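You operate a simulated robot arm through the tools that you are given. There is no shell and no other tool. Be economical: measure what you need, move in short steps, check, and stop when the job is done.

You are at the controls of a simulated robot arm. One attempt, no reset.

TASK
Store the ticket's shift in the offset plug for its job.
Fine: plug into the socket, dial to the shift, one press of STORE, plug back into its pocket.

The check looks at the end state, three seconds after you hand in, the way a careful person would. Anything else that was tipped, shoved, dropped, spilled or broken makes it a failure.

THE ROBOT
A 6-joint arm with a two-finger parallel gripper, fixed in place. Base frame: the origin is at the foot of the arm, x ahead of it, y to its left, z up. Lengths are in mm, angles in degrees, forces in N, time in s.
With the tool pointing down near the work surface it reaches from about 180 to 760 mm from the base axis. Its first joint turns from -166.0 to 166.0 degrees. Payload 3.91 kg.
The tool frame sits at the grasp point between the pads (the TCP): z along the fingers, y along the line on which they close. The tips reach 30 mm beyond it. Largest opening 110 mm; finger width 20, thickness 10; the body of the gripper, 48 by 112 mm, starts 55 mm behind the TCP.
Orientation is that of the tool frame in the base frame, as a unit quaternion [w, x, y, z]. With the fingers straight down and closing along the base's y, the tool's x points along the base's -x, its y along +y and its z along -z.

THE INTERFACE
- The arm moves only by the tool step_arm. Its argument "targets" is a list of rows, each a list of 3 entries, a list of its own where there are three numbers: the shift along the tool's x, y, z in units of 300 mm (1.0 is 300 mm), then the turn, a rotation vector about the tool's x, y, z in units of 45 degrees (1.0 is 45 degrees), then the gripper command, from -1 (shut) to 1 (fully open), values between in proportion. In form: [[[dx, dy, dz], [ax, ay, az], hand], ...]. A call has 1 to 8 rows; each row is the pose to reach, as a shift and turn from the pose commanded when the call began, along the tool's axes at that moment. A call with a number of a shift or a turn outside -1 to 1 is refused whole. A row lasts 0.2 s, in which the tool goes at most 50 mm and 8.6 degrees; a call with a longer step from one row to the next is refused whole, and so is a gripper value outside its range. Where a pose cannot be reached the arm comes as near as it can. A force on the tool above 70 N (or 10 N above the force at the start of the call, whichever is more), or a blocked arm, ends the call early, and 0.2 s more pass. Each finger travels about 45 mm/s and halts on what it meets, pressing with about 39 N; the grip force reading is that of the motor and also rises with nothing between the fingers. The clock runs only during rows and for 0.2 s after the last one: add rows that repeat a pose to give the fingers time. The reply holds the time, the measured pose of the TCP, the force on the tool along the base axes, the opening and the grip force, in the units named above and with some noise, with the torque about the TCP (base axes, N m) and any sound that the robot's microphone picked up, and new pictures: "pictures" is both (left out), scene, wrist or none.
- Cameras (640 x 400 px; columns grow to the right, rows downward): "scene" is fixed at [220.9, 497.6, 1553.4]; the picture's right is [-0.76, -0.65, 0.00], its down [-0.51, 0.59, -0.63] and it looks along [0.41, -0.47, -0.78] (base axes); focal length 290 px, centre (320, 200). "wrist" rides on the gripper at [71, 22, -107] in the tool frame; the picture's right is [-0.29, 0.96, 0.00], its down [-0.76, -0.23, -0.61] and it looks along [-0.58, -0.18, 0.79] (tool axes); focal length 243 px, centre (320, 200). There is no depth. A picture from a camera that has moved, and an enlarged one, comes with that camera's place and axes in the base frame and with its lens.
- move_column(by): slides the trunk up (or, below 0, down) by that many mm; the arm rides with it, the base frame stays. It gives what a move gives, with no picture.
- inspect(camera, box): a new picture of the part [left, top, right, bottom] of that camera's present view, enlarged. The clock stands still meanwhile.
- hand_in(): hands the job in; it is judged then, once.

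Work in short steps. Places have to be worked out from the pictures, the camera data and where the tool is seen: move nearer, look again, correct. Check each grasp and each placing, and mend what went wrong. You have 120 turns and 200 pictures in all, those below and enlarged ones among them. Open the gripper and draw the arm clear of the work before you hand the job in, unless the task says otherwise; then end with one line.

The tools are called after "Call:" by a JSON object that holds its "method" and its "body". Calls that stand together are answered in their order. step_arm: Moves the arm, as the interface text tells. Its arguments: {"type":"object","properties":{"targets":{"type":"array","items":{"type":"array"}},"pictures":{"type":"string","enum":["both","scene","wrist","none"]}},"required":["targets"]} The other tools are called the same way: move_column (by) slides the trunk up or down; inspect (camera, box) takes an enlarged picture of a part of a camera's view; hand_in () hands the job in.

At the start:

```text
clock: 0.0
eef_pos: [409.5, -123.8, 1194.7]
ee_rot: [-0.001, -0.002, 1.0, -0.001]
force: [0.7, 0.7, 0.8]
moment: [0.02, -0.01, 0.03]
finger_gap: 110.0
grip_force: 0.1
trunk travel left (down, up): [-525.0, 65.0]
```

scene: 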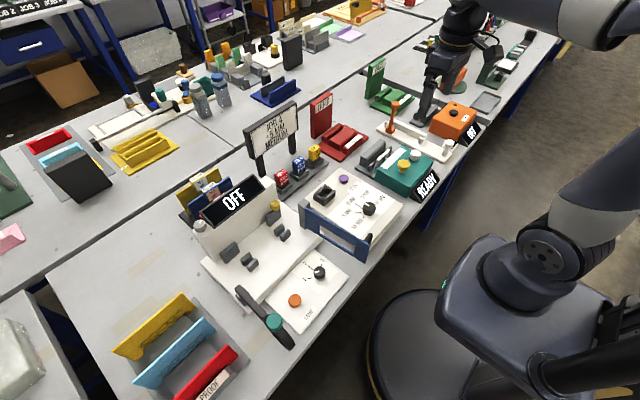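
wrist: 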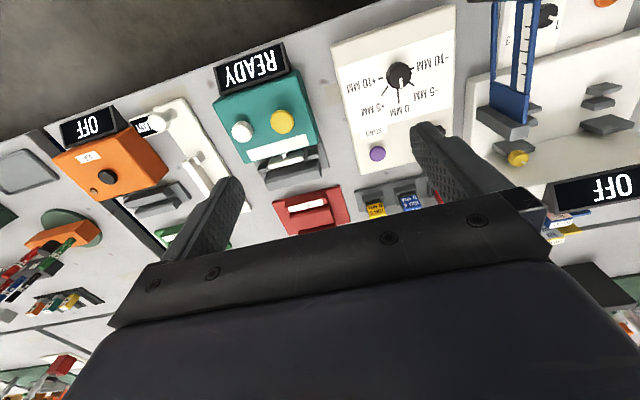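

I'll start by enlarging the scene around the dial box, the plugs and the ticket sign.

Call:
{"method": "inspect", "body": {"camera": "scene", "box": [230, 80, 430, 270]}}

Call:
{"method": "inspect", "body": {"camera": "wrist", "box": [180, 0, 480, 220]}}

Call:
{"method": "inspect", "body": {"camera": "scene", "box": [150, 160, 350, 350]}}

```text
2.11 times, centred on (330, 175) of scene
camera zoom: at [220.9, 497.6, 1553.4], right [-0.76, -0.65, 0.0], down [-0.51, 0.59, -0.63], along [0.41, -0.47, -0.78], focal length 610 px, centre (299, 253)
```

zoom: 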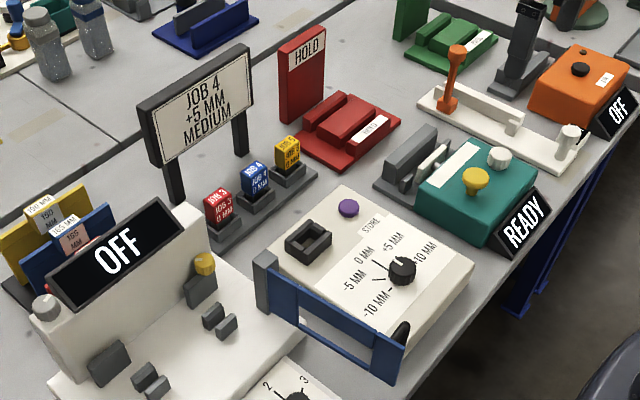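

```text
1.82 times, centred on (330, 110) of wrist
camera zoom: at [338.1, -102.8, 1301.5], right [0.29, 0.96, 0.0], down [0.76, -0.23, 0.61], along [0.58, -0.18, -0.79], focal length 441 px, centre (302, 364)
```

zoom: 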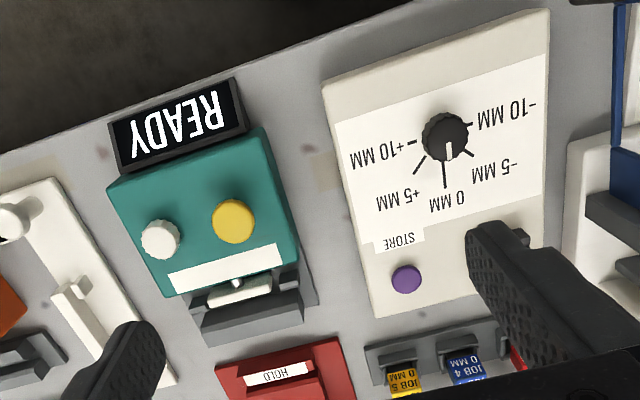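

```text
2.11 times, centred on (250, 255) of scene
camera zoom: at [220.9, 497.6, 1553.4], right [-0.76, -0.65, 0.0], down [-0.51, 0.59, -0.63], along [0.41, -0.47, -0.78], focal length 610 px, centre (467, 84)
```

zoom: 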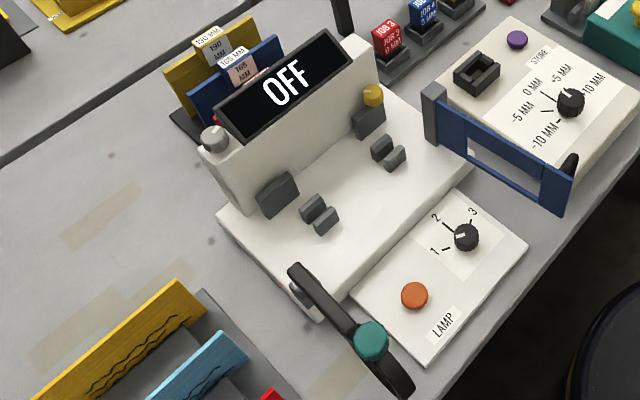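

The ticket reads JOB 4, +5 MM, so I need the blue JOB 4 plug. By triangulation the STORE button is near (599,-56,832) and the knob near (457,-2,845). I'll lower the trunk for a closer look.

Call:
{"method": "move_column", "body": {"by": -150}}

Call:
{"method": "step_arm", "body": {"targets": [[[0, 0, 0], [0, 0, 0], 1]]}}

```text
clock: 1.8
eef_pos: [409.8, -124.9, 1043.5]
ee_rot: [0.0, -0.001, 1.0, -0.001]
force: [-0.1, -0.2, 0.0]
moment: [0.0, 0.0, 0.01]
finger_gap: 110.1
grip_force: 0.1
trunk travel left (down, up): [-375.0, 215.0]
```

```text
clock: 2.1
eef_pos: [408.6, -125.2, 1045.9]
ee_rot: [-0.001, 0.0, 1.0, -0.001]
force: [-0.3, 0.2, -0.7]
moment: [0.0, -0.03, -0.04]
finger_gap: 109.8
grip_force: 0.1
trunk travel left (down, up): [-375.0, 215.0]
camera wrist: at [338.1, -102.8, 1151.5], right [0.29, 0.96, 0.0], down [0.76, -0.23, 0.61], along [0.58, -0.18, -0.79], focal length 243 px, centre (320, 200)
```

scene: 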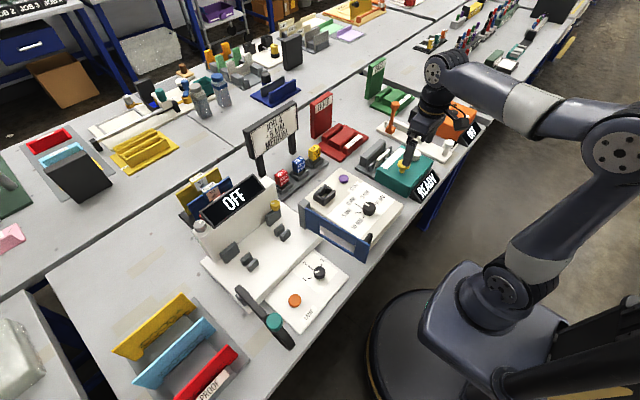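
wrist: 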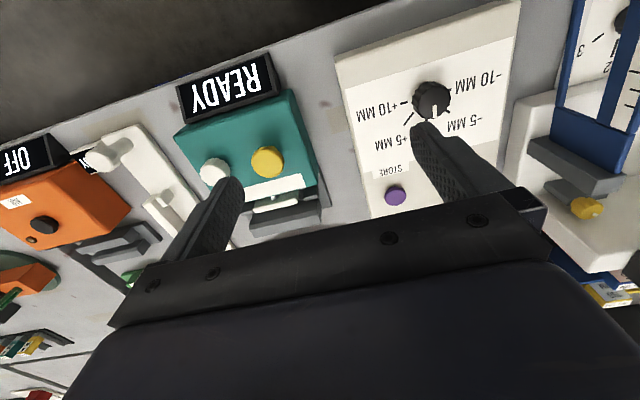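

The view is clear. The blue plug is near (745,0,840), close to the reach limit. I'll move toward it at this height to look.

Call:
{"method": "step_arm", "body": {"targets": [[[-0.13, 0.08, 0], [0, 0, 0], 1], [[-0.26, 0.16, 0], [0, 0, 0], 1], [[-0.39, 0.24, 0], [0, 0, 0], 1], [[-0.52, 0.32, 0], [0, 0, 0], 1], [[-0.63, 0.4, 0], [0, 0, 0], 1], [[-0.63, 0.4, 0], [0, 0, 0], 0.2]]}}

```text
clock: 3.5
eef_pos: [598.6, -1.9, 1046.0]
ee_rot: [-0.002, -0.001, 1.0, 0.0]
force: [0.2, 0.0, -0.5]
moment: [-0.02, 0.03, 0.0]
finger_gap: 75.3
grip_force: 0.0
trunk travel left (down, up): [-375.0, 215.0]
camera wrist: at [526.8, 18.7, 1152.1], right [0.29, 0.96, 0.0], down [0.76, -0.23, 0.61], along [0.58, -0.18, -0.79], focal length 243 px, centre (320, 200)
```

scene: 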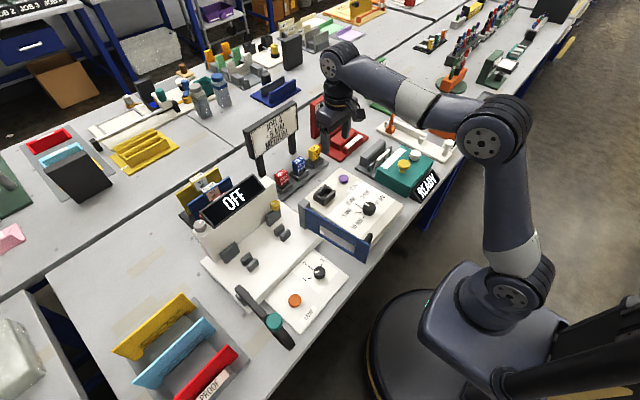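
wrist: 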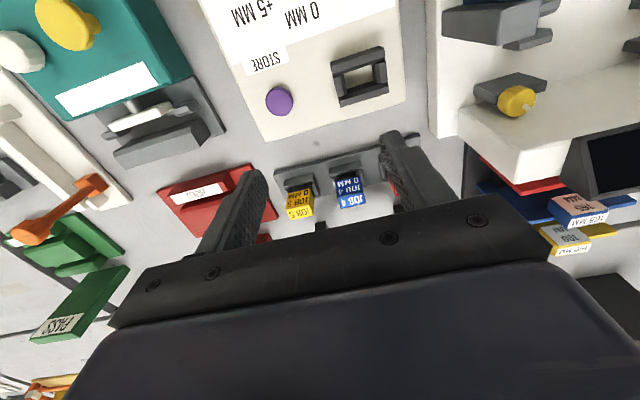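

Call:
{"method": "inspect", "body": {"camera": "wrist", "box": [240, 30, 440, 230]}}

Call:
{"method": "inspect", "body": {"camera": "scene", "box": [250, 130, 340, 210]}}

```text
2.00 times, centred on (340, 130) of wrist
camera zoom: at [526.8, 18.7, 1152.1], right [0.29, 0.96, 0.0], down [0.76, -0.23, 0.61], along [0.58, -0.18, -0.79], focal length 485 px, centre (280, 340)
```

zoom: 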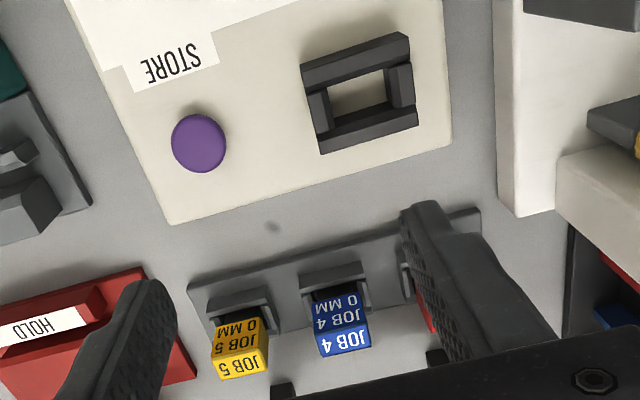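

```text
5.00 times, centred on (295, 170) of scene
camera zoom: at [220.9, 497.6, 1553.4], right [-0.76, -0.65, 0.0], down [-0.51, 0.59, -0.63], along [0.41, -0.47, -0.78], focal length 1448 px, centre (445, 350)
```

zoom: 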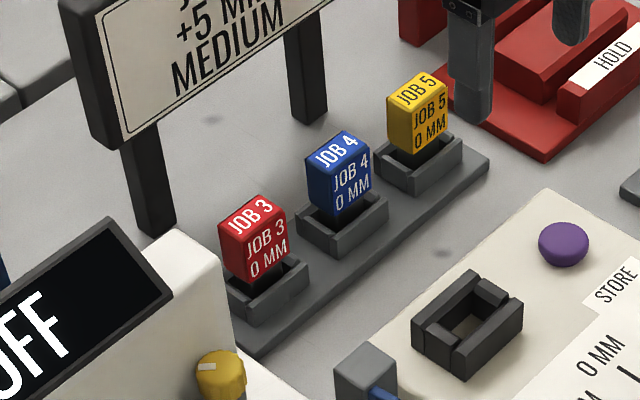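

The top of the blue plug triangulates to about (751,0,864), axis-aligned, roughly 38 mm wide along y, with neighbours about 80 mm away. I'll move above it with a medium opening.

Call:
{"method": "step_arm", "body": {"targets": [[[-0.15, 0, 0], [0, 0, 0], 0.3], [[-0.3, 0, 0], [0, 0, 0], 0.3], [[-0.45, 0.003, 0], [0, 0, 0], 0.3], [[-0.51, 0.006, 0], [0, 0, 0], 0.3], [[-0.51, 0.006, 0], [0, 0, 0], 0.3]]}}

```text
clock: 4.8
eef_pos: [685.6, -2.3, 1038.8]
ee_rot: [-0.001, 0.0, 1.0, -0.001]
force: [-0.1, -0.2, 0.4]
moment: [-0.02, -0.05, 0.0]
finger_gap: 71.4
grip_force: 0.1
out of reach, approached as far as the arm can: row 2, 3, 4, 5
trunk travel left (down, up): [-375.0, 215.0]
camera wrist: at [615.1, 18.6, 1145.6], right [0.29, 0.96, 0.0], down [0.76, -0.23, 0.61], along [0.58, -0.18, -0.79], focal length 243 px, centre (320, 200)
```

scene: 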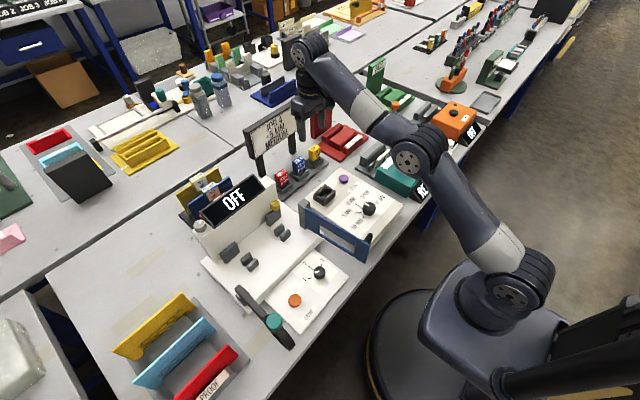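
wrist: 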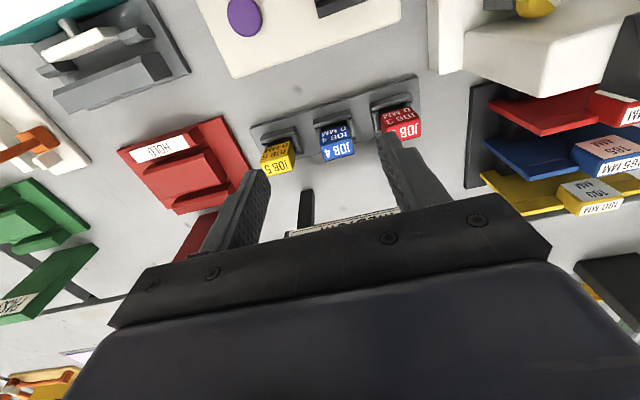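

The reach is limited at this height, and lowering the TCP relative to the shoulder should extend it. I'll go down to about z 920, with fingertips about 890, clear of the plug tops.

Call:
{"method": "step_arm", "body": {"targets": [[[0, 0, 0.12], [0, 0, 0], 0.3], [[0, 0, 0.24], [0, 0, 0], 0.3], [[0, 0, 0.36], [0, 0, 0], 0.3], [[0, 0, 0.41], [0, 0, 0], 0.3], [[0, 0, 0.41], [0, 0, 0], 0.3]]}}

```text
clock: 6.0
eef_pos: [688.3, -4.8, 917.0]
ee_rot: [0.0, -0.001, 1.0, -0.001]
force: [0.3, 0.2, 0.2]
moment: [0.0, -0.01, -0.01]
finger_gap: 71.5
grip_force: 0.1
trunk travel left (down, up): [-375.0, 215.0]
camera wrist: at [616.8, 17.4, 1022.5], right [0.29, 0.96, 0.0], down [0.76, -0.23, 0.61], along [0.58, -0.18, -0.79], focal length 243 px, centre (320, 200)
```

scene: 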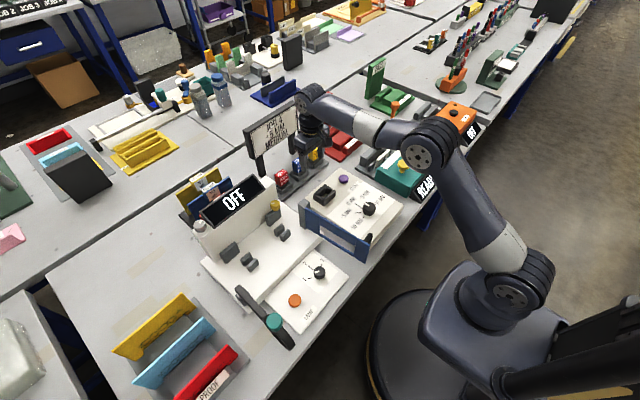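
wrist: 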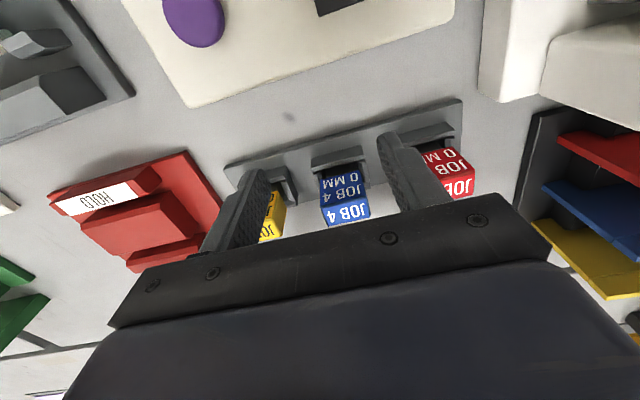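

Call:
{"method": "inspect", "body": {"camera": "wrist", "box": [220, 90, 480, 250]}}

```text
2.46 times, centred on (350, 170) of wrist
camera zoom: at [616.8, 17.4, 1022.5], right [0.29, 0.96, 0.0], down [0.76, -0.23, 0.61], along [0.58, -0.18, -0.79], focal length 597 px, centre (246, 274)
```

zoom: 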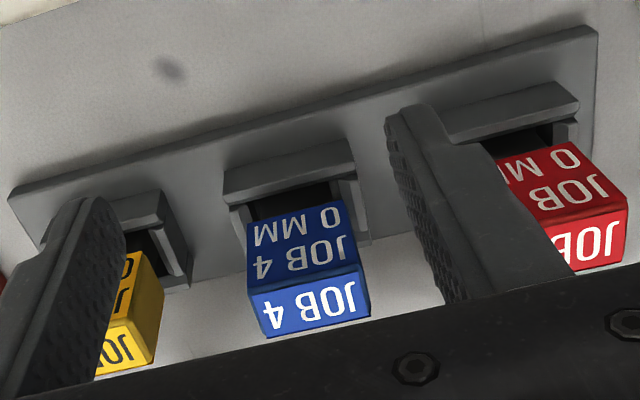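

The blue plug is centred at about (751.5, -0.4), with a top of 22×38 mm. I'll extend forward to be directly above it.

Call:
{"method": "step_arm", "body": {"targets": [[[-0.12, 0.01, 0], [0, 0, 0], 0.3], [[-0.212, 0.0147, 0], [0, 0, 0], 0.3], [[-0.212, 0.0147, 0], [0, 0, 0], 0.3]]}}

```text
clock: 6.8
eef_pos: [732.1, 0.5, 917.1]
ee_rot: [-0.001, -0.001, 1.0, -0.001]
force: [-1.0, -0.6, -0.2]
moment: [-0.01, 0.03, 0.02]
finger_gap: 71.5
grip_force: 0.1
out of reach, approached as far as the arm can: row 2, 3
trunk travel left (down, up): [-375.0, 215.0]
camera wrist: at [661.7, 21.5, 1023.2], right [0.29, 0.96, 0.0], down [0.76, -0.23, 0.61], along [0.58, -0.18, -0.79], focal length 243 px, centre (320, 200)
```

scene: 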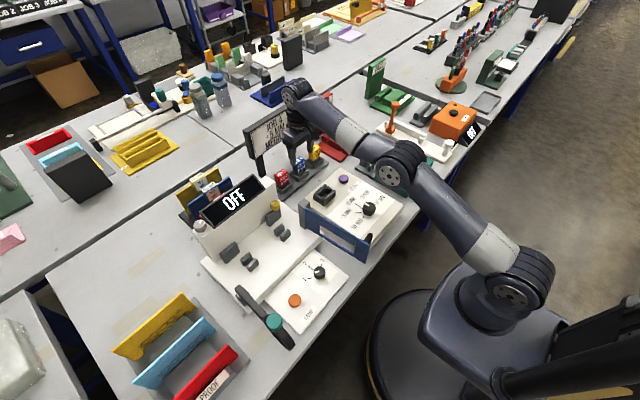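
wrist: 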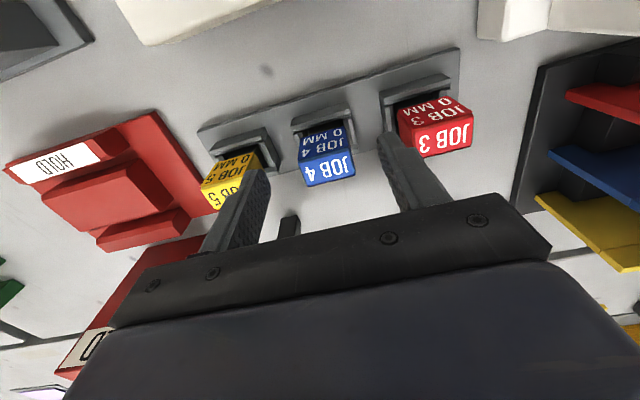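

I'm still 20 mm short. Raising the trunk and lowering the arm by the same amount should bring the shoulder nearer the wrist height and gain reach.

Call:
{"method": "move_column", "body": {"by": 100}}

Call:
{"method": "step_arm", "body": {"targets": [[[0, 0, 0.13], [0, 0, 0], 0.3], [[0, 0, 0.26], [0, 0, 0], 0.3], [[-0.02, 0, 0.34], [0, 0, 0], 0.3], [[-0.065, -0.001, 0.34], [0, 0, 0], 0.3], [[-0.065, -0.001, 0.34], [0, 0, 0], 0.3]]}}

```text
clock: 8.1
eef_pos: [734.0, 0.0, 1016.6]
ee_rot: [-0.001, 0.0, 1.0, 0.0]
force: [-0.1, 0.5, 0.3]
moment: [-0.03, -0.01, -0.02]
finger_gap: 71.6
grip_force: 0.1
trunk travel left (down, up): [-475.0, 115.0]
```

```text
clock: 9.3
eef_pos: [753.0, -0.6, 913.9]
ee_rot: [-0.001, -0.002, 1.0, -0.001]
force: [0.4, 0.4, 0.5]
moment: [0.03, -0.01, 0.05]
finger_gap: 71.6
grip_force: 0.0
trunk travel left (down, up): [-475.0, 115.0]
camera wrist: at [681.6, 21.8, 1021.0], right [0.29, 0.96, 0.0], down [0.76, -0.23, 0.61], along [0.58, -0.18, -0.79], focal length 243 px, centre (320, 200)
```

scene: 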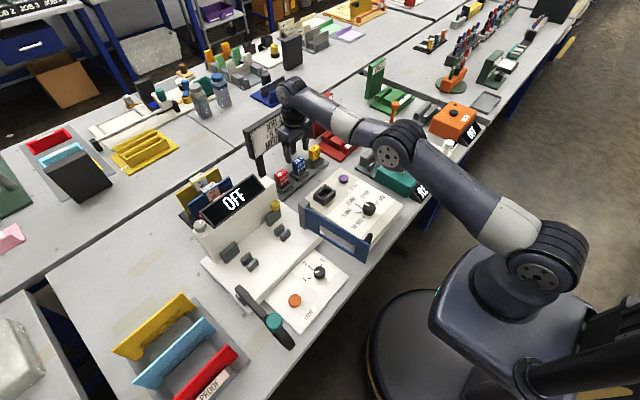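
wrist: 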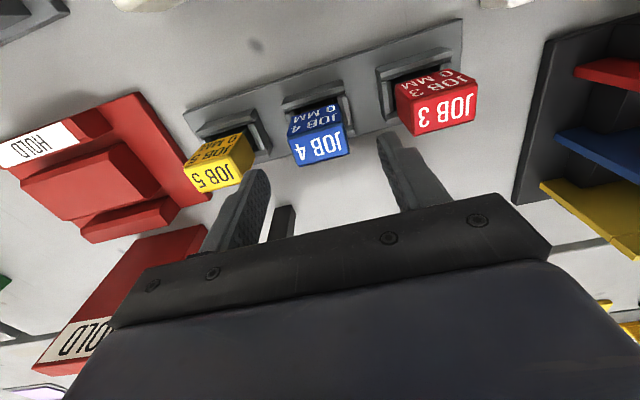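

The plug position agrees at (751.6,-0.9). I'll descend so the fingertips straddle it above the pocket walls.

Call:
{"method": "step_arm", "body": {"targets": [[[0, 0, 0.1], [0, 0, 0], 0.3], [[0.003, 0, 0.18], [0, 0, 0], 0.3], [[0.003, 0, 0.22], [0, 0, 0], 0.3], [[0.003, 0, 0.22], [0, 0, 0], 0.3]]}}

Call:
{"method": "inspect", "body": {"camera": "scene", "box": [250, 90, 350, 210]}}

```text
clock: 10.3
eef_pos: [751.9, -0.8, 848.3]
ee_rot: [0.0, -0.001, 1.0, -0.001]
force: [0.7, 0.7, -0.7]
moment: [-0.01, 0.0, 0.0]
finger_gap: 71.6
grip_force: 0.1
trunk travel left (down, up): [-475.0, 115.0]
camera wrist: at [680.3, 21.2, 954.9], right [0.29, 0.96, 0.0], down [0.76, -0.23, 0.61], along [0.58, -0.18, -0.79], focal length 243 px, centre (320, 200)
```

scene: 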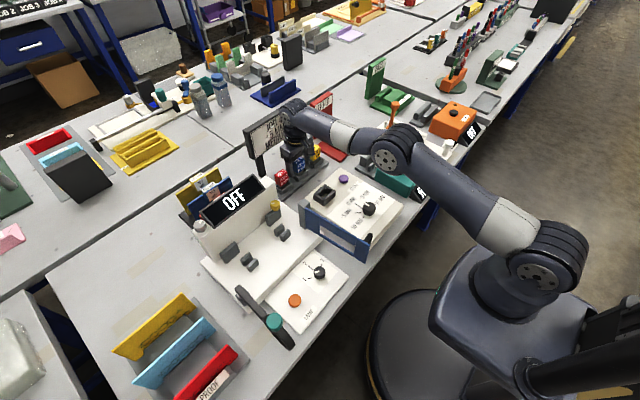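
wrist: 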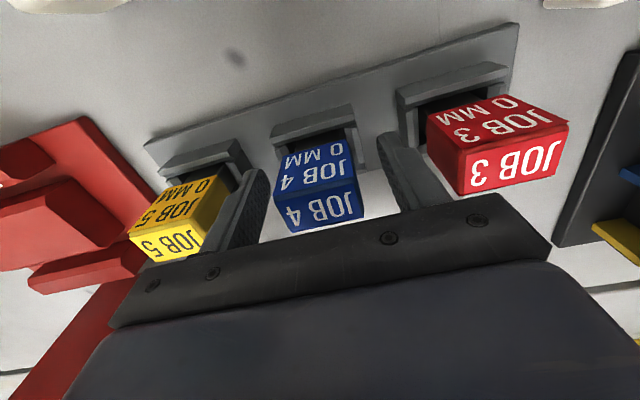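

```text
3.33 times, centred on (300, 150) of scene
camera zoom: at [220.9, 497.6, 1553.4], right [-0.76, -0.65, 0.0], down [-0.51, 0.59, -0.63], along [0.41, -0.47, -0.78], focal length 966 px, centre (387, 367)
```

zoom: 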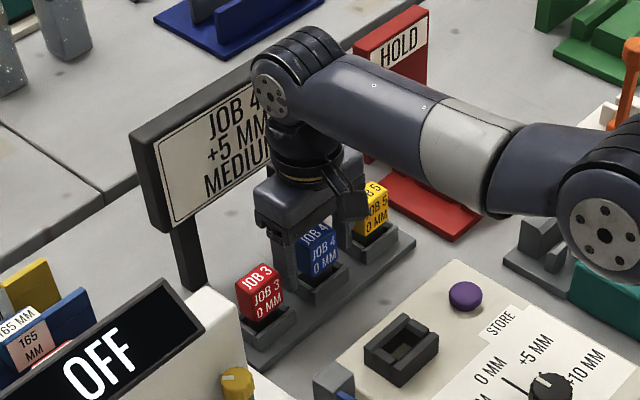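

The fingers straddle only the blue plug, so I'll close.

Call:
{"method": "step_arm", "body": {"targets": [[[0, 0, 0], [0, 0, 0], -0.5], [[0, 0, 0], [0, 0, 0], -0.8], [[0, 0, 0], [0, 0, 0], -0.8], [[0, 0, 0], [0, 0, 0], -0.8]], "pictures": "wrist"}}

```text
clock: 11.3
eef_pos: [751.8, -0.5, 848.5]
ee_rot: [-0.001, -0.001, 1.0, 0.0]
force: [-0.4, -0.8, -0.1]
moment: [0.01, -0.01, 0.01]
finger_gap: 38.8
grip_force: 39.0
trunk travel left (down, up): [-475.0, 115.0]
camera wrist: at [680.3, 21.3, 955.0], right [0.29, 0.96, 0.0], down [0.76, -0.23, 0.61], along [0.58, -0.18, -0.79], focal length 243 px, centre (320, 200)
```

wrist: 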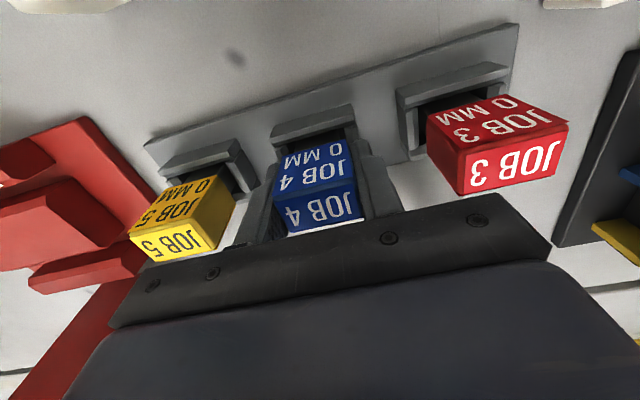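

I have it at 38.8 mm, with the pocketed pose at TCP (751.8,-0.5,848.4). I'll lift straight up.

Call:
{"method": "step_arm", "body": {"targets": [[[0, 0, -0.05], [0, 0, 0], -0.8], [[0, 0, -0.13], [0, 0, 0], -0.8], [[0, 0, -0.2], [0, 0, 0], -0.8], [[0, 0, -0.26], [0, 0, 0], -0.8], [[0, 0, -0.26], [0, 0, 0], -0.8]]}}

Call:
{"method": "inspect", "body": {"camera": "scene", "box": [250, 90, 350, 210]}}

```text
clock: 12.5
eef_pos: [751.2, -2.3, 927.0]
ee_rot: [0.0, 0.0, 1.0, 0.0]
force: [-0.2, -1.2, -0.5]
moment: [-0.02, 0.01, 0.0]
finger_gap: 39.1
grip_force: 39.1
trunk travel left (down, up): [-475.0, 115.0]
camera wrist: at [679.9, 21.0, 1034.0], right [0.29, 0.96, 0.0], down [0.76, -0.23, 0.61], along [0.58, -0.18, -0.79], focal length 243 px, centre (320, 200)
```

scene: 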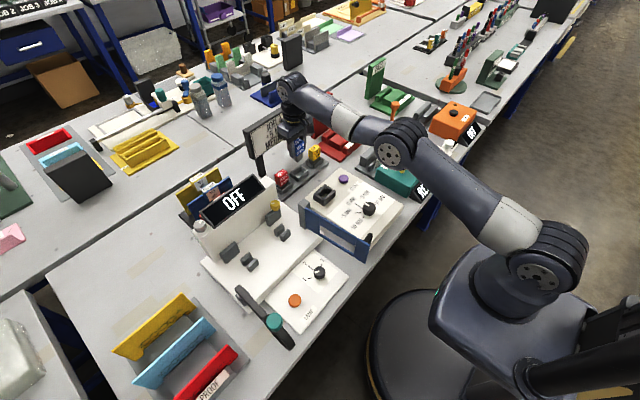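
wrist: 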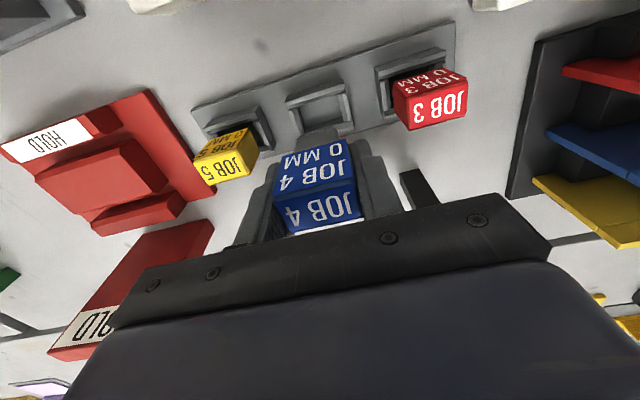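

```text
3.33 times, centred on (300, 150) of scene
camera zoom: at [220.9, 497.6, 1553.4], right [-0.76, -0.65, 0.0], down [-0.51, 0.59, -0.63], along [0.41, -0.47, -0.78], focal length 966 px, centre (387, 367)
```

zoom: 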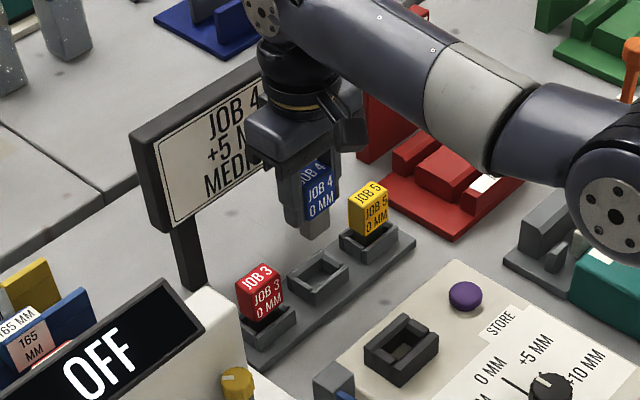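

The plug is held and its pocket is empty. I'll carry it back to near (626,38,947) so the wrist camera sees the socket ahead of the plug.

Call:
{"method": "step_arm", "body": {"targets": [[[0.1, 0.02, -0.067], [0, 0, 0], -0.8], [[0.24, 0.07, -0.067], [0, 0, 0], -0.8], [[0.37, 0.11, -0.067], [0, 0, 0], -0.8], [[0.417, 0.133, -0.067], [0, 0, 0], -0.8], [[0.417, 0.133, -0.067], [0, 0, 0], -0.8]], "pictures": "none"}}

Call:
{"method": "inspect", "body": {"camera": "wrist", "box": [200, 0, 440, 240]}}

Call:
{"method": "inspect", "body": {"camera": "scene", "box": [270, 130, 390, 240]}}

```text
clock: 13.7
eef_pos: [626.1, 39.1, 946.5]
ee_rot: [0.001, -0.002, 1.0, 0.0]
force: [0.4, 0.2, -1.3]
moment: [0.02, 0.01, 0.0]
finger_gap: 39.1
grip_force: 39.1
trunk travel left (down, up): [-475.0, 115.0]
```

```text
1.67 times, centred on (320, 120) of wrist
camera zoom: at [555.1, 60.6, 1053.5], right [0.29, 0.96, 0.0], down [0.76, -0.23, 0.61], along [0.58, -0.18, -0.79], focal length 404 px, centre (320, 333)
```

zoom: 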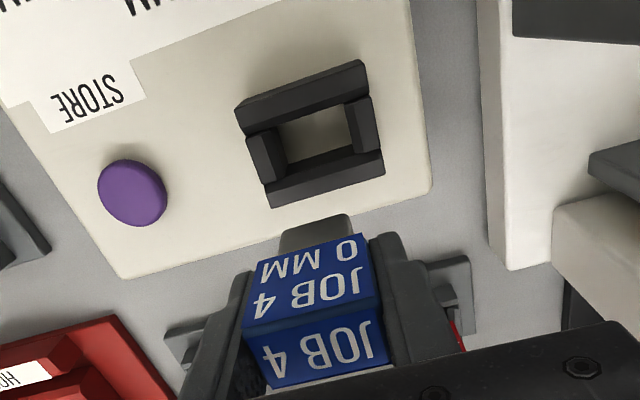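

```text
3.64 times, centred on (330, 185) of scene
camera zoom: at [220.9, 497.6, 1553.4], right [-0.76, -0.65, 0.0], down [-0.51, 0.59, -0.63], along [0.41, -0.47, -0.78], focal length 1053 px, centre (284, 254)
```

zoom: 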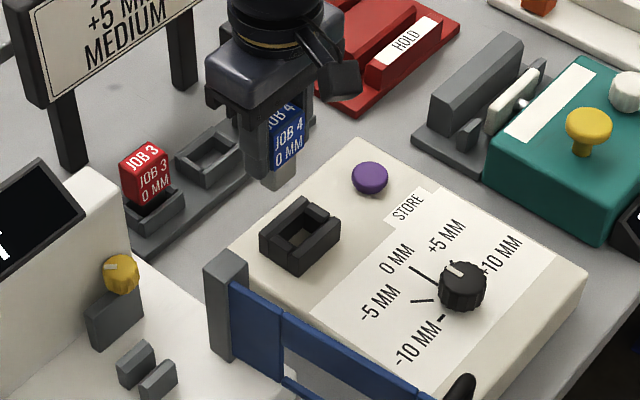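

Comparing two wrist views puts the socket rim top at z≈852.5, spanning y 15–73, with the opening centred near (595.3, 44.2). The button is near (593,-55,843). I'll move over the socket and lower partway.

Call:
{"method": "step_arm", "body": {"targets": [[[0.06, 0.01, 0], [0, 0, 0], -0.8], [[0.102, 0.017, 0], [0, 0, 0], -0.8], [[0.102, 0.017, 0.06], [0, 0, 0], -0.8], [[0.102, 0.017, 0.06], [0, 0, 0], -0.8]], "pictures": "none"}}

Call:
{"method": "inspect", "body": {"camera": "wrist", "box": [240, 60, 400, 240]}}

Call:
{"method": "inspect", "body": {"camera": "scene", "box": [290, 140, 370, 220]}}

```text
clock: 14.7
eef_pos: [594.7, 45.3, 928.1]
ee_rot: [0.0, -0.001, 1.0, -0.001]
force: [0.9, -0.1, -1.3]
moment: [0.01, 0.05, -0.01]
finger_gap: 39.2
grip_force: 38.6
trunk travel left (down, up): [-475.0, 115.0]
```

```text
2.22 times, centred on (320, 150) of wrist
camera zoom: at [524.5, 65.7, 1035.4], right [0.29, 0.96, 0.0], down [0.76, -0.23, 0.61], along [0.58, -0.18, -0.79], focal length 539 px, centre (320, 311)
```

zoom: 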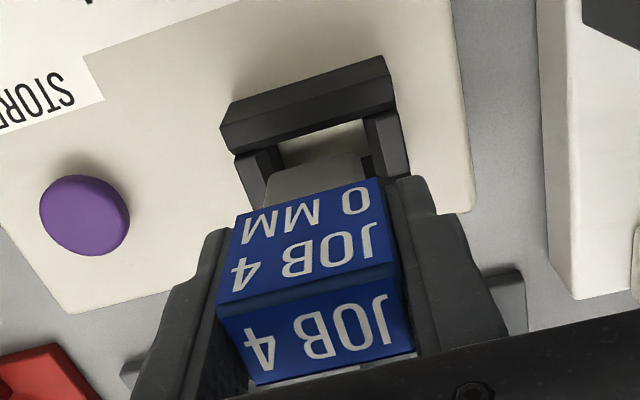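

```text
5.00 times, centred on (330, 180) of scene
camera zoom: at [220.9, 497.6, 1553.4], right [-0.76, -0.65, 0.0], down [-0.51, 0.59, -0.63], along [0.41, -0.47, -0.78], focal length 1448 px, centre (270, 300)
```

zoom: 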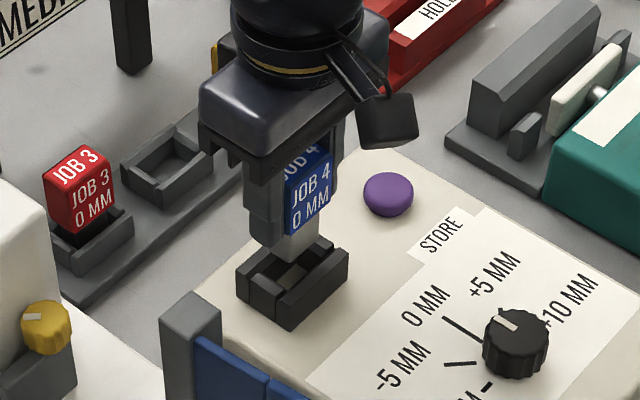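

The tongue at the plug's bottom is about 30 mm wide with its end near z 873, and it looks centred over the opening. I'll lower to just at the rim and check.

Call:
{"method": "step_arm", "body": {"targets": [[[0, 0.003, 0.03], [0, 0, 0], -0.8], [[0, 0.003, 0.06], [0, 0, 0], -0.8], [[0, 0.003, 0.06], [0, 0, 0], -0.8]], "pictures": "none"}}

Call:
{"method": "inspect", "body": {"camera": "wrist", "box": [260, 60, 380, 180]}}

Call:
{"method": "inspect", "body": {"camera": "scene", "box": [300, 150, 360, 210]}}

```text
clock: 15.5
eef_pos: [596.7, 44.7, 909.7]
ee_rot: [-0.001, -0.001, 1.0, -0.001]
force: [-0.3, 0.6, 0.0]
moment: [0.01, -0.03, -0.02]
finger_gap: 39.0
grip_force: 38.7
trunk travel left (down, up): [-475.0, 115.0]
```

```text
3.33 times, centred on (320, 120) of wrist
camera zoom: at [524.6, 66.6, 1017.6], right [0.29, 0.96, 0.0], down [0.76, -0.23, 0.61], along [0.58, -0.18, -0.79], focal length 809 px, centre (320, 467)
```

zoom: 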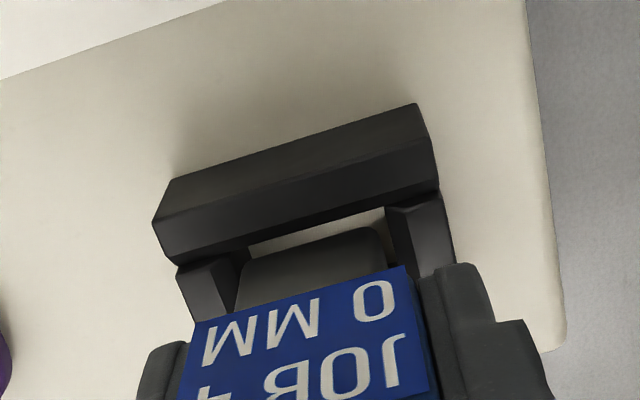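

```text
6.67 times, centred on (330, 180) of scene
camera zoom: at [220.9, 497.6, 1553.4], right [-0.76, -0.65, 0.0], down [-0.51, 0.59, -0.63], along [0.41, -0.47, -0.78], focal length 1931 px, centre (253, 333)
```

zoom: 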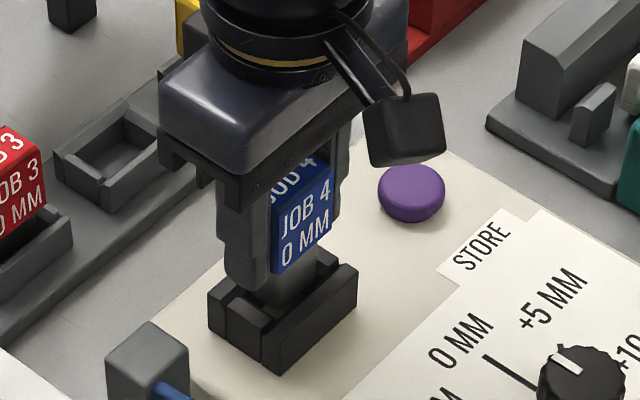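

The tongue is lined up at the rim, so I'll ease down in small steps and watch the force.

Call:
{"method": "step_arm", "body": {"targets": [[[0, 0, 0.013], [0, 0, 0], -0.8], [[0, 0, 0.026], [0, 0, 0], -0.8], [[0, 0, 0.033], [0, 0, 0], -0.8], [[0, 0, 0.033], [0, 0, 0], -0.8]], "pictures": "none"}}

Call:
{"method": "inspect", "body": {"camera": "wrist", "box": [260, 60, 380, 180]}}

```text
clock: 16.5
eef_pos: [595.0, 45.0, 901.3]
ee_rot: [0.0, 0.0, 1.0, -0.001]
force: [-0.1, 0.3, 0.7]
moment: [0.0, -0.01, -0.01]
finger_gap: 39.2
grip_force: 38.7
trunk travel left (down, up): [-475.0, 115.0]
```

```text
3.33 times, centred on (320, 120) of wrist
camera zoom: at [524.4, 66.6, 1007.7], right [0.29, 0.96, 0.0], down [0.76, -0.23, 0.61], along [0.58, -0.18, -0.79], focal length 809 px, centre (320, 467)
```

zoom: 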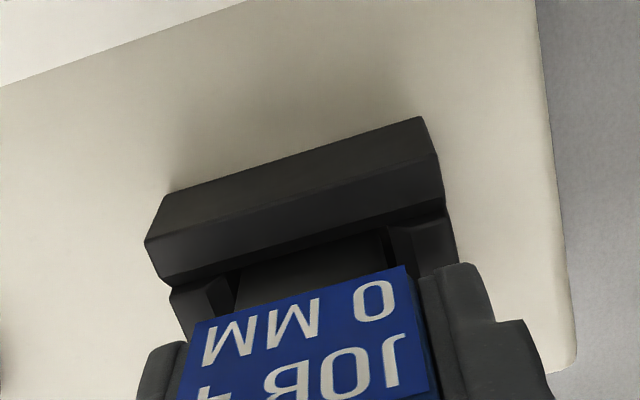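

No contact force, and the tongue is entering the opening. I'll keep going down.

Call:
{"method": "step_arm", "body": {"targets": [[[0, 0, 0.013], [0, 0, 0], -0.8], [[0, 0, 0.026], [0, 0, 0], -0.8], [[0, 0, 0.033], [0, 0, 0], -0.8], [[0, 0, 0.033], [0, 0, 0], -0.8]], "pictures": "none"}}

Call:
{"method": "inspect", "body": {"camera": "wrist", "box": [260, 60, 380, 180]}}

Call:
{"method": "inspect", "body": {"camera": "scene", "box": [300, 150, 360, 210]}}

```text
clock: 17.5
eef_pos: [595.3, 45.4, 891.1]
ee_rot: [-0.001, -0.001, 1.0, -0.001]
force: [0.2, 0.8, -0.2]
moment: [0.02, 0.04, 0.01]
finger_gap: 39.4
grip_force: 39.1
trunk travel left (down, up): [-475.0, 115.0]
```

```text
3.33 times, centred on (320, 120) of wrist
camera zoom: at [524.5, 67.0, 997.6], right [0.29, 0.96, 0.0], down [0.76, -0.23, 0.61], along [0.58, -0.18, -0.79], focal length 809 px, centre (320, 467)
```

zoom: 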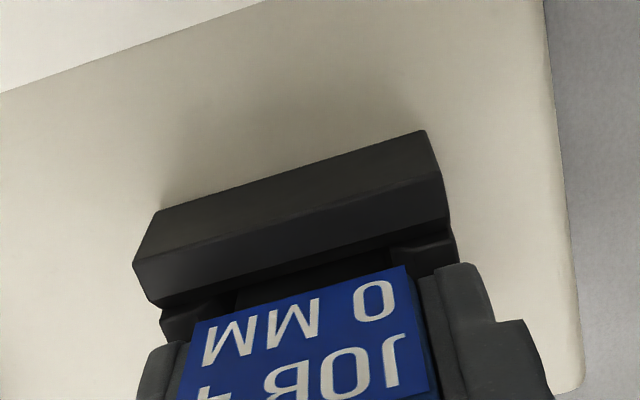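

```text
6.67 times, centred on (330, 180) of scene
camera zoom: at [220.9, 497.6, 1553.4], right [-0.76, -0.65, 0.0], down [-0.51, 0.59, -0.63], along [0.41, -0.47, -0.78], focal length 1931 px, centre (253, 333)
```

zoom: 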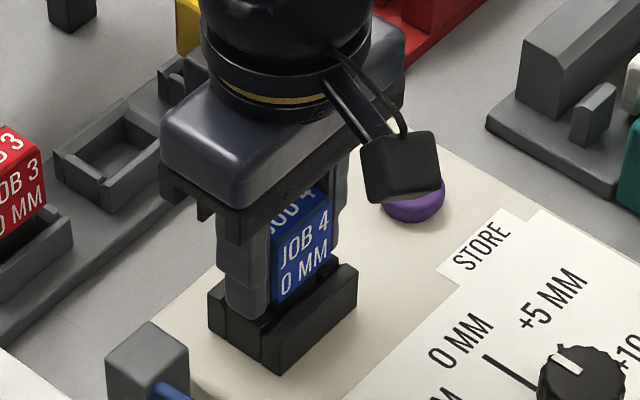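

Call:
{"method": "step_arm", "body": {"targets": [[[0, 0, 0.007], [0, 0, 0], -0.8], [[0, 0, 0.014], [0, 0, 0], -0.8], [[0, 0, 0.018], [0, 0, 0], -0.8], [[0, 0, 0.018], [0, 0, 0], -0.8]], "pictures": "none"}}

Call:
{"method": "inspect", "body": {"camera": "scene", "box": [300, 150, 360, 210]}}

```text
clock: 18.5
eef_pos: [595.0, 45.0, 888.5]
ee_rot: [0.002, 0.0, 1.0, 0.0]
force: [0.4, 0.3, 25.7]
moment: [0.22, 0.29, -0.08]
finger_gap: 39.0
grip_force: 39.3
trunk travel left (down, up): [-475.0, 115.0]
```

```text
6.67 times, centred on (330, 180) of scene
camera zoom: at [220.9, 497.6, 1553.4], right [-0.76, -0.65, 0.0], down [-0.51, 0.59, -0.63], along [0.41, -0.47, -0.78], focal length 1931 px, centre (253, 333)
```

zoom: 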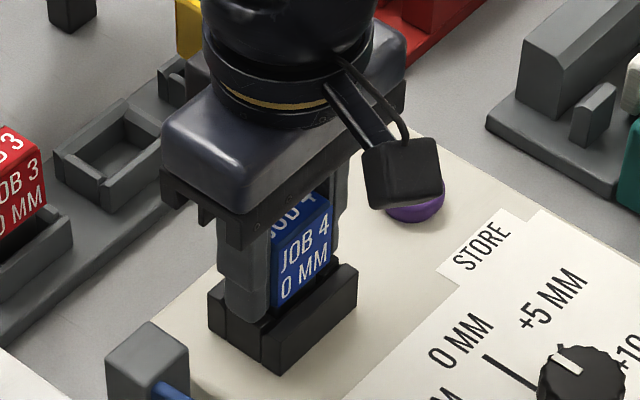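

Contact came at TCP z 888.5, so the tongue is on the socket floor. I'll relieve the force slightly and open.

Call:
{"method": "step_arm", "body": {"targets": [[[0, 0, -0.006], [0, 0, 0], -0.8], [[0, 0, -0.008], [0, 0, 0], -0.4], [[0, 0, -0.008], [0, 0, 0], 0.2], [[0, 0, -0.008], [0, 0, 0], 0.3], [[0, 0, -0.008], [0, 0, 0], 0.3]], "pictures": "none"}}

Call:
{"method": "step_arm", "body": {"targets": [[[0, 0, -0.12], [0, 0, 0], 0.3], [[0, 0, -0.25], [0, 0, 0], 0.3], [[0, 0, -0.38], [0, 0, 0], 0.3], [[0.0, 0, -0.38], [0, 0, 0], 0.3]]}}

Call:
{"method": "inspect", "body": {"camera": "scene", "box": [290, 140, 400, 240]}}

```text
clock: 19.7
eef_pos: [595.0, 46.4, 886.7]
ee_rot: [-0.002, -0.001, 1.0, 0.0]
force: [0.4, 0.9, 0.5]
moment: [0.02, 0.01, -0.02]
finger_gap: 71.2
grip_force: 0.2
trunk travel left (down, up): [-475.0, 115.0]
```

```text
clock: 20.7
eef_pos: [597.5, 43.6, 1002.7]
ee_rot: [0.0, 0.0, 1.0, -0.001]
force: [-0.4, -0.2, 0.5]
moment: [0.0, -0.02, -0.01]
finger_gap: 71.1
grip_force: 0.1
trunk travel left (down, up): [-475.0, 115.0]
camera wrist: at [525.4, 66.2, 1109.1], right [0.29, 0.96, 0.0], down [0.76, -0.23, 0.61], along [0.58, -0.18, -0.79], focal length 243 px, centre (320, 200)
```

scene: 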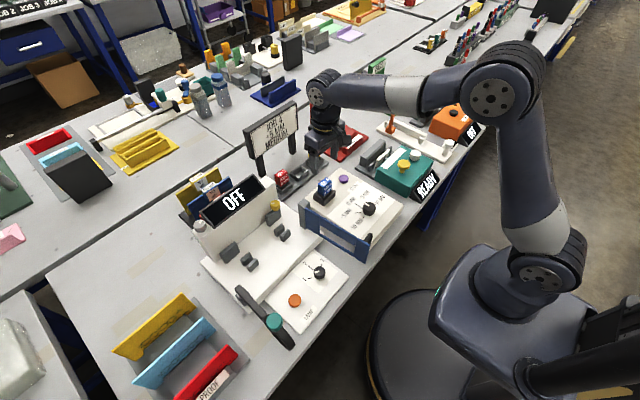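
wrist: 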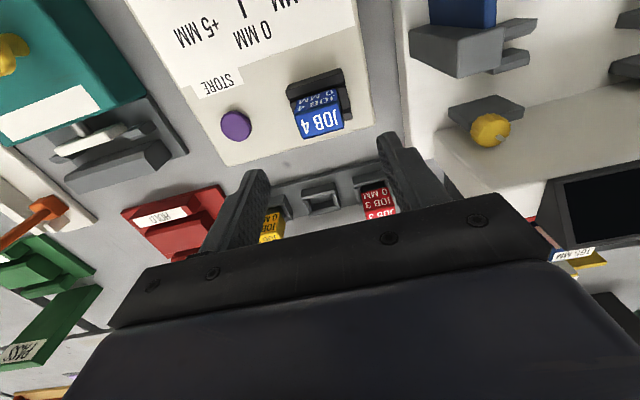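

```text
4.00 times, centred on (345, 190) of scene
camera zoom: at [220.9, 497.6, 1553.4], right [-0.76, -0.65, 0.0], down [-0.51, 0.59, -0.63], along [0.41, -0.47, -0.78], focal length 1158 px, centre (220, 240)
```

zoom: 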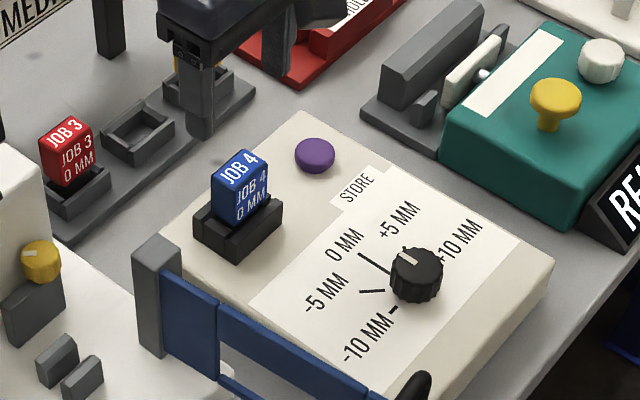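

The plug is seated upright. Next is the dial, so I'll move back for a close look at the knob, near (457,-2).

Call:
{"method": "step_arm", "body": {"targets": [[[0.12, -0.05, 0], [0, 0, 0], 0.3], [[0.24, -0.1, 0], [0, 0, 0], 0.3], [[0.357, -0.15, 0], [0, 0, 0], 0.3], [[0.357, -0.16, 0.067], [0, 0, 0], 0.3], [[0.357, -0.16, 0.067], [0, 0, 0], 0.0]], "pictures": "none"}}

Call:
{"method": "inspect", "body": {"camera": "wrist", "box": [180, 0, 460, 200]}}

```text
clock: 21.9
eef_pos: [487.2, -4.7, 981.1]
ee_rot: [-0.001, -0.002, 1.0, -0.001]
force: [0.5, 0.2, 0.0]
moment: [0.01, 0.01, 0.04]
finger_gap: 55.0
grip_force: 0.0
trunk travel left (down, up): [-475.0, 115.0]
```

```text
2.00 times, centred on (320, 100) of wrist
camera zoom: at [417.8, 17.2, 1087.4], right [0.29, 0.96, 0.0], down [0.76, -0.23, 0.61], along [0.58, -0.18, -0.79], focal length 485 px, centre (320, 400)
```

zoom: 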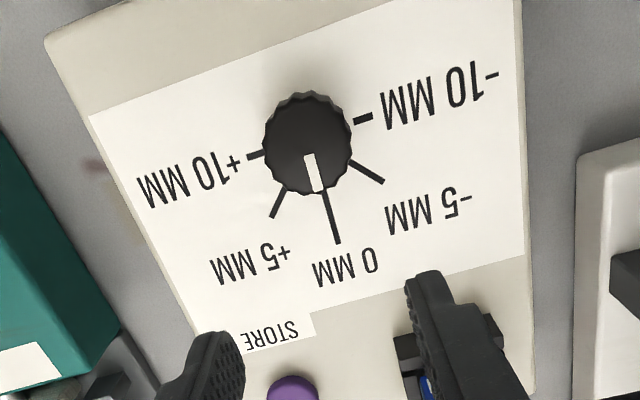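

The ticks are 45° apart: 0 points along base +x and +5 is 45° toward -y, i.e. clockwise from above. The knob is at about (456.5,-0.8), about 40 mm across. I'll move over it and go partway down.

Call:
{"method": "step_arm", "body": {"targets": [[[0.107, 0.0133, 0], [0, 0, 0], 0.3], [[0.107, 0.0133, 0.13], [0, 0, 0], 0.3], [[0.107, 0.0133, 0.27], [0, 0, 0], 0.3], [[0.107, 0.0133, 0.27], [0, 0, 0], 0.3]]}}

Call:
{"method": "inspect", "body": {"camera": "scene", "box": [310, 140, 430, 260]}}

```text
clock: 22.9
eef_pos: [456.4, 1.5, 901.2]
ee_rot: [0.0, -0.001, 1.0, -0.002]
force: [0.0, -0.4, 0.1]
moment: [-0.02, 0.02, -0.01]
finger_gap: 71.4
grip_force: 0.2
trunk travel left (down, up): [-475.0, 115.0]
camera wrist: at [385.2, 22.5, 1007.2], right [0.29, 0.96, 0.0], down [0.76, -0.23, 0.61], along [0.58, -0.18, -0.79], focal length 243 px, centre (320, 200)
```

scene: 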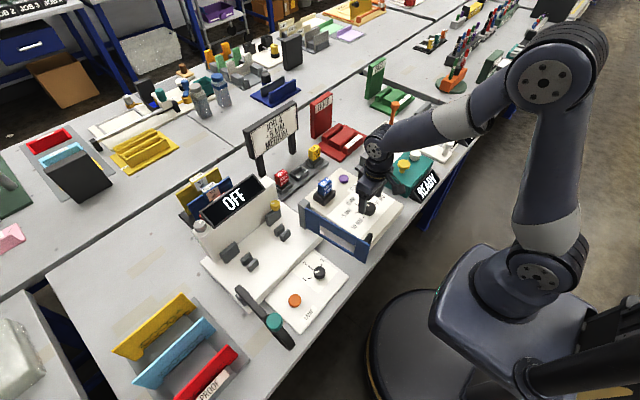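
wrist: 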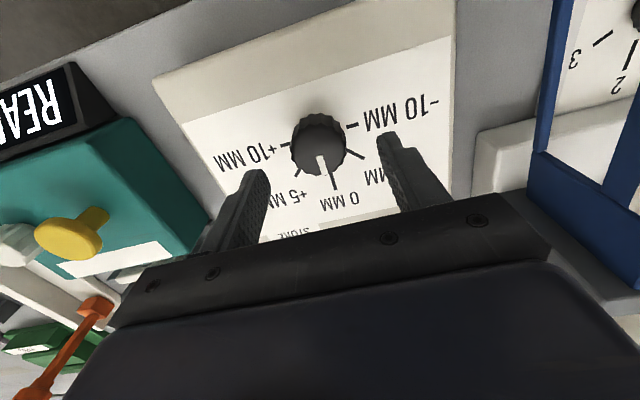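

```text
3.33 times, centred on (370, 200) of scene
camera zoom: at [220.9, 497.6, 1553.4], right [-0.76, -0.65, 0.0], down [-0.51, 0.59, -0.63], along [0.41, -0.47, -0.78], focal length 966 px, centre (153, 200)
```

zoom: 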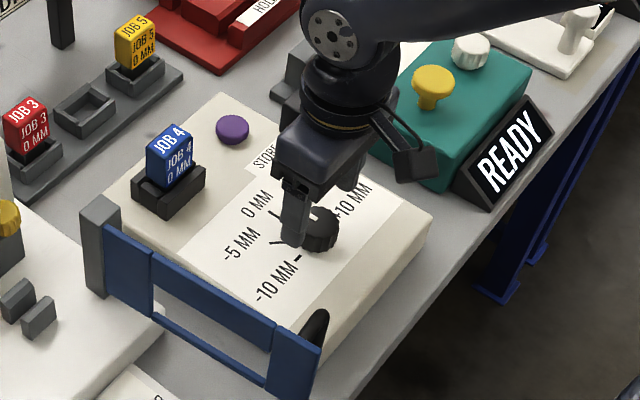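

The knob is centred between the fingers. I'll lower to about z 867, with tips about 4 mm above the panel.

Call:
{"method": "step_arm", "body": {"targets": [[[0, -0.005, 0.05], [0, 0, 0], 0.3], [[0, -0.005, 0.09], [0, 0, 0], 0.3], [[0, -0.005, 0.11], [0, 0, 0], 0.3], [[0, -0.005, 0.11], [0, 0, 0], 0.3]], "pictures": "wrist"}}

Call:
{"method": "inspect", "body": {"camera": "scene", "box": [330, 160, 410, 240]}}

```text
clock: 23.9
eef_pos: [455.7, -1.0, 867.5]
ee_rot: [-0.001, -0.001, 1.0, -0.001]
force: [0.5, 0.4, 0.3]
moment: [0.0, -0.02, 0.01]
finger_gap: 71.4
grip_force: 0.1
trunk travel left (down, up): [-475.0, 115.0]
camera wrist: at [385.2, 20.8, 974.7], right [0.29, 0.96, 0.0], down [0.76, -0.23, 0.61], along [0.58, -0.18, -0.79], focal length 243 px, centre (320, 200)
```

wrist: 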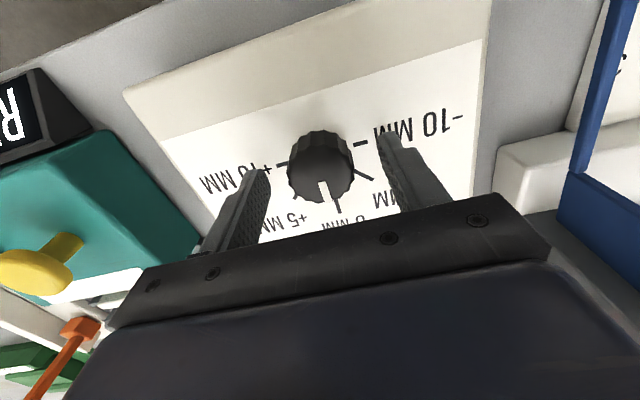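

```text
5.00 times, centred on (370, 200) of scene
camera zoom: at [220.9, 497.6, 1553.4], right [-0.76, -0.65, 0.0], down [-0.51, 0.59, -0.63], along [0.41, -0.47, -0.78], focal length 1448 px, centre (70, 200)
```

zoom: 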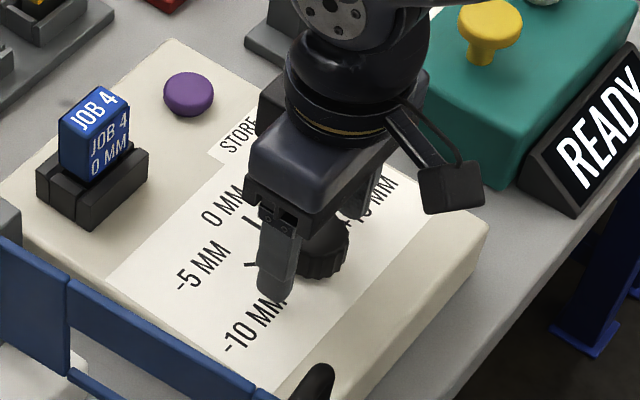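

The fingers are beside the knob, so I'll close.

Call:
{"method": "step_arm", "body": {"targets": [[[0, 0, 0], [0, 0, 0], -0.2], [[0, 0, 0], [0, 0, 0], -0.5], [[0, 0, 0], [0, 0, 0], -0.8], [[0, 0, 0], [0, 0, 0], -0.8]], "pictures": "wrist"}}

```text
clock: 24.9
eef_pos: [457.3, 0.3, 868.2]
ee_rot: [-0.001, -0.001, 1.0, 0.0]
force: [-1.0, 5.8, -1.7]
moment: [0.77, -0.02, 0.01]
finger_gap: 37.6
grip_force: 45.0
trunk travel left (down, up): [-475.0, 115.0]
camera wrist: at [385.2, 21.5, 974.8], right [0.29, 0.96, 0.0], down [0.76, -0.23, 0.61], along [0.58, -0.18, -0.79], focal length 243 px, centre (320, 200)
```

wrist: 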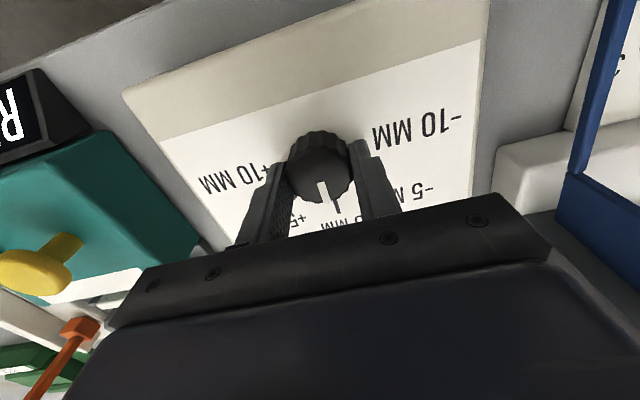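

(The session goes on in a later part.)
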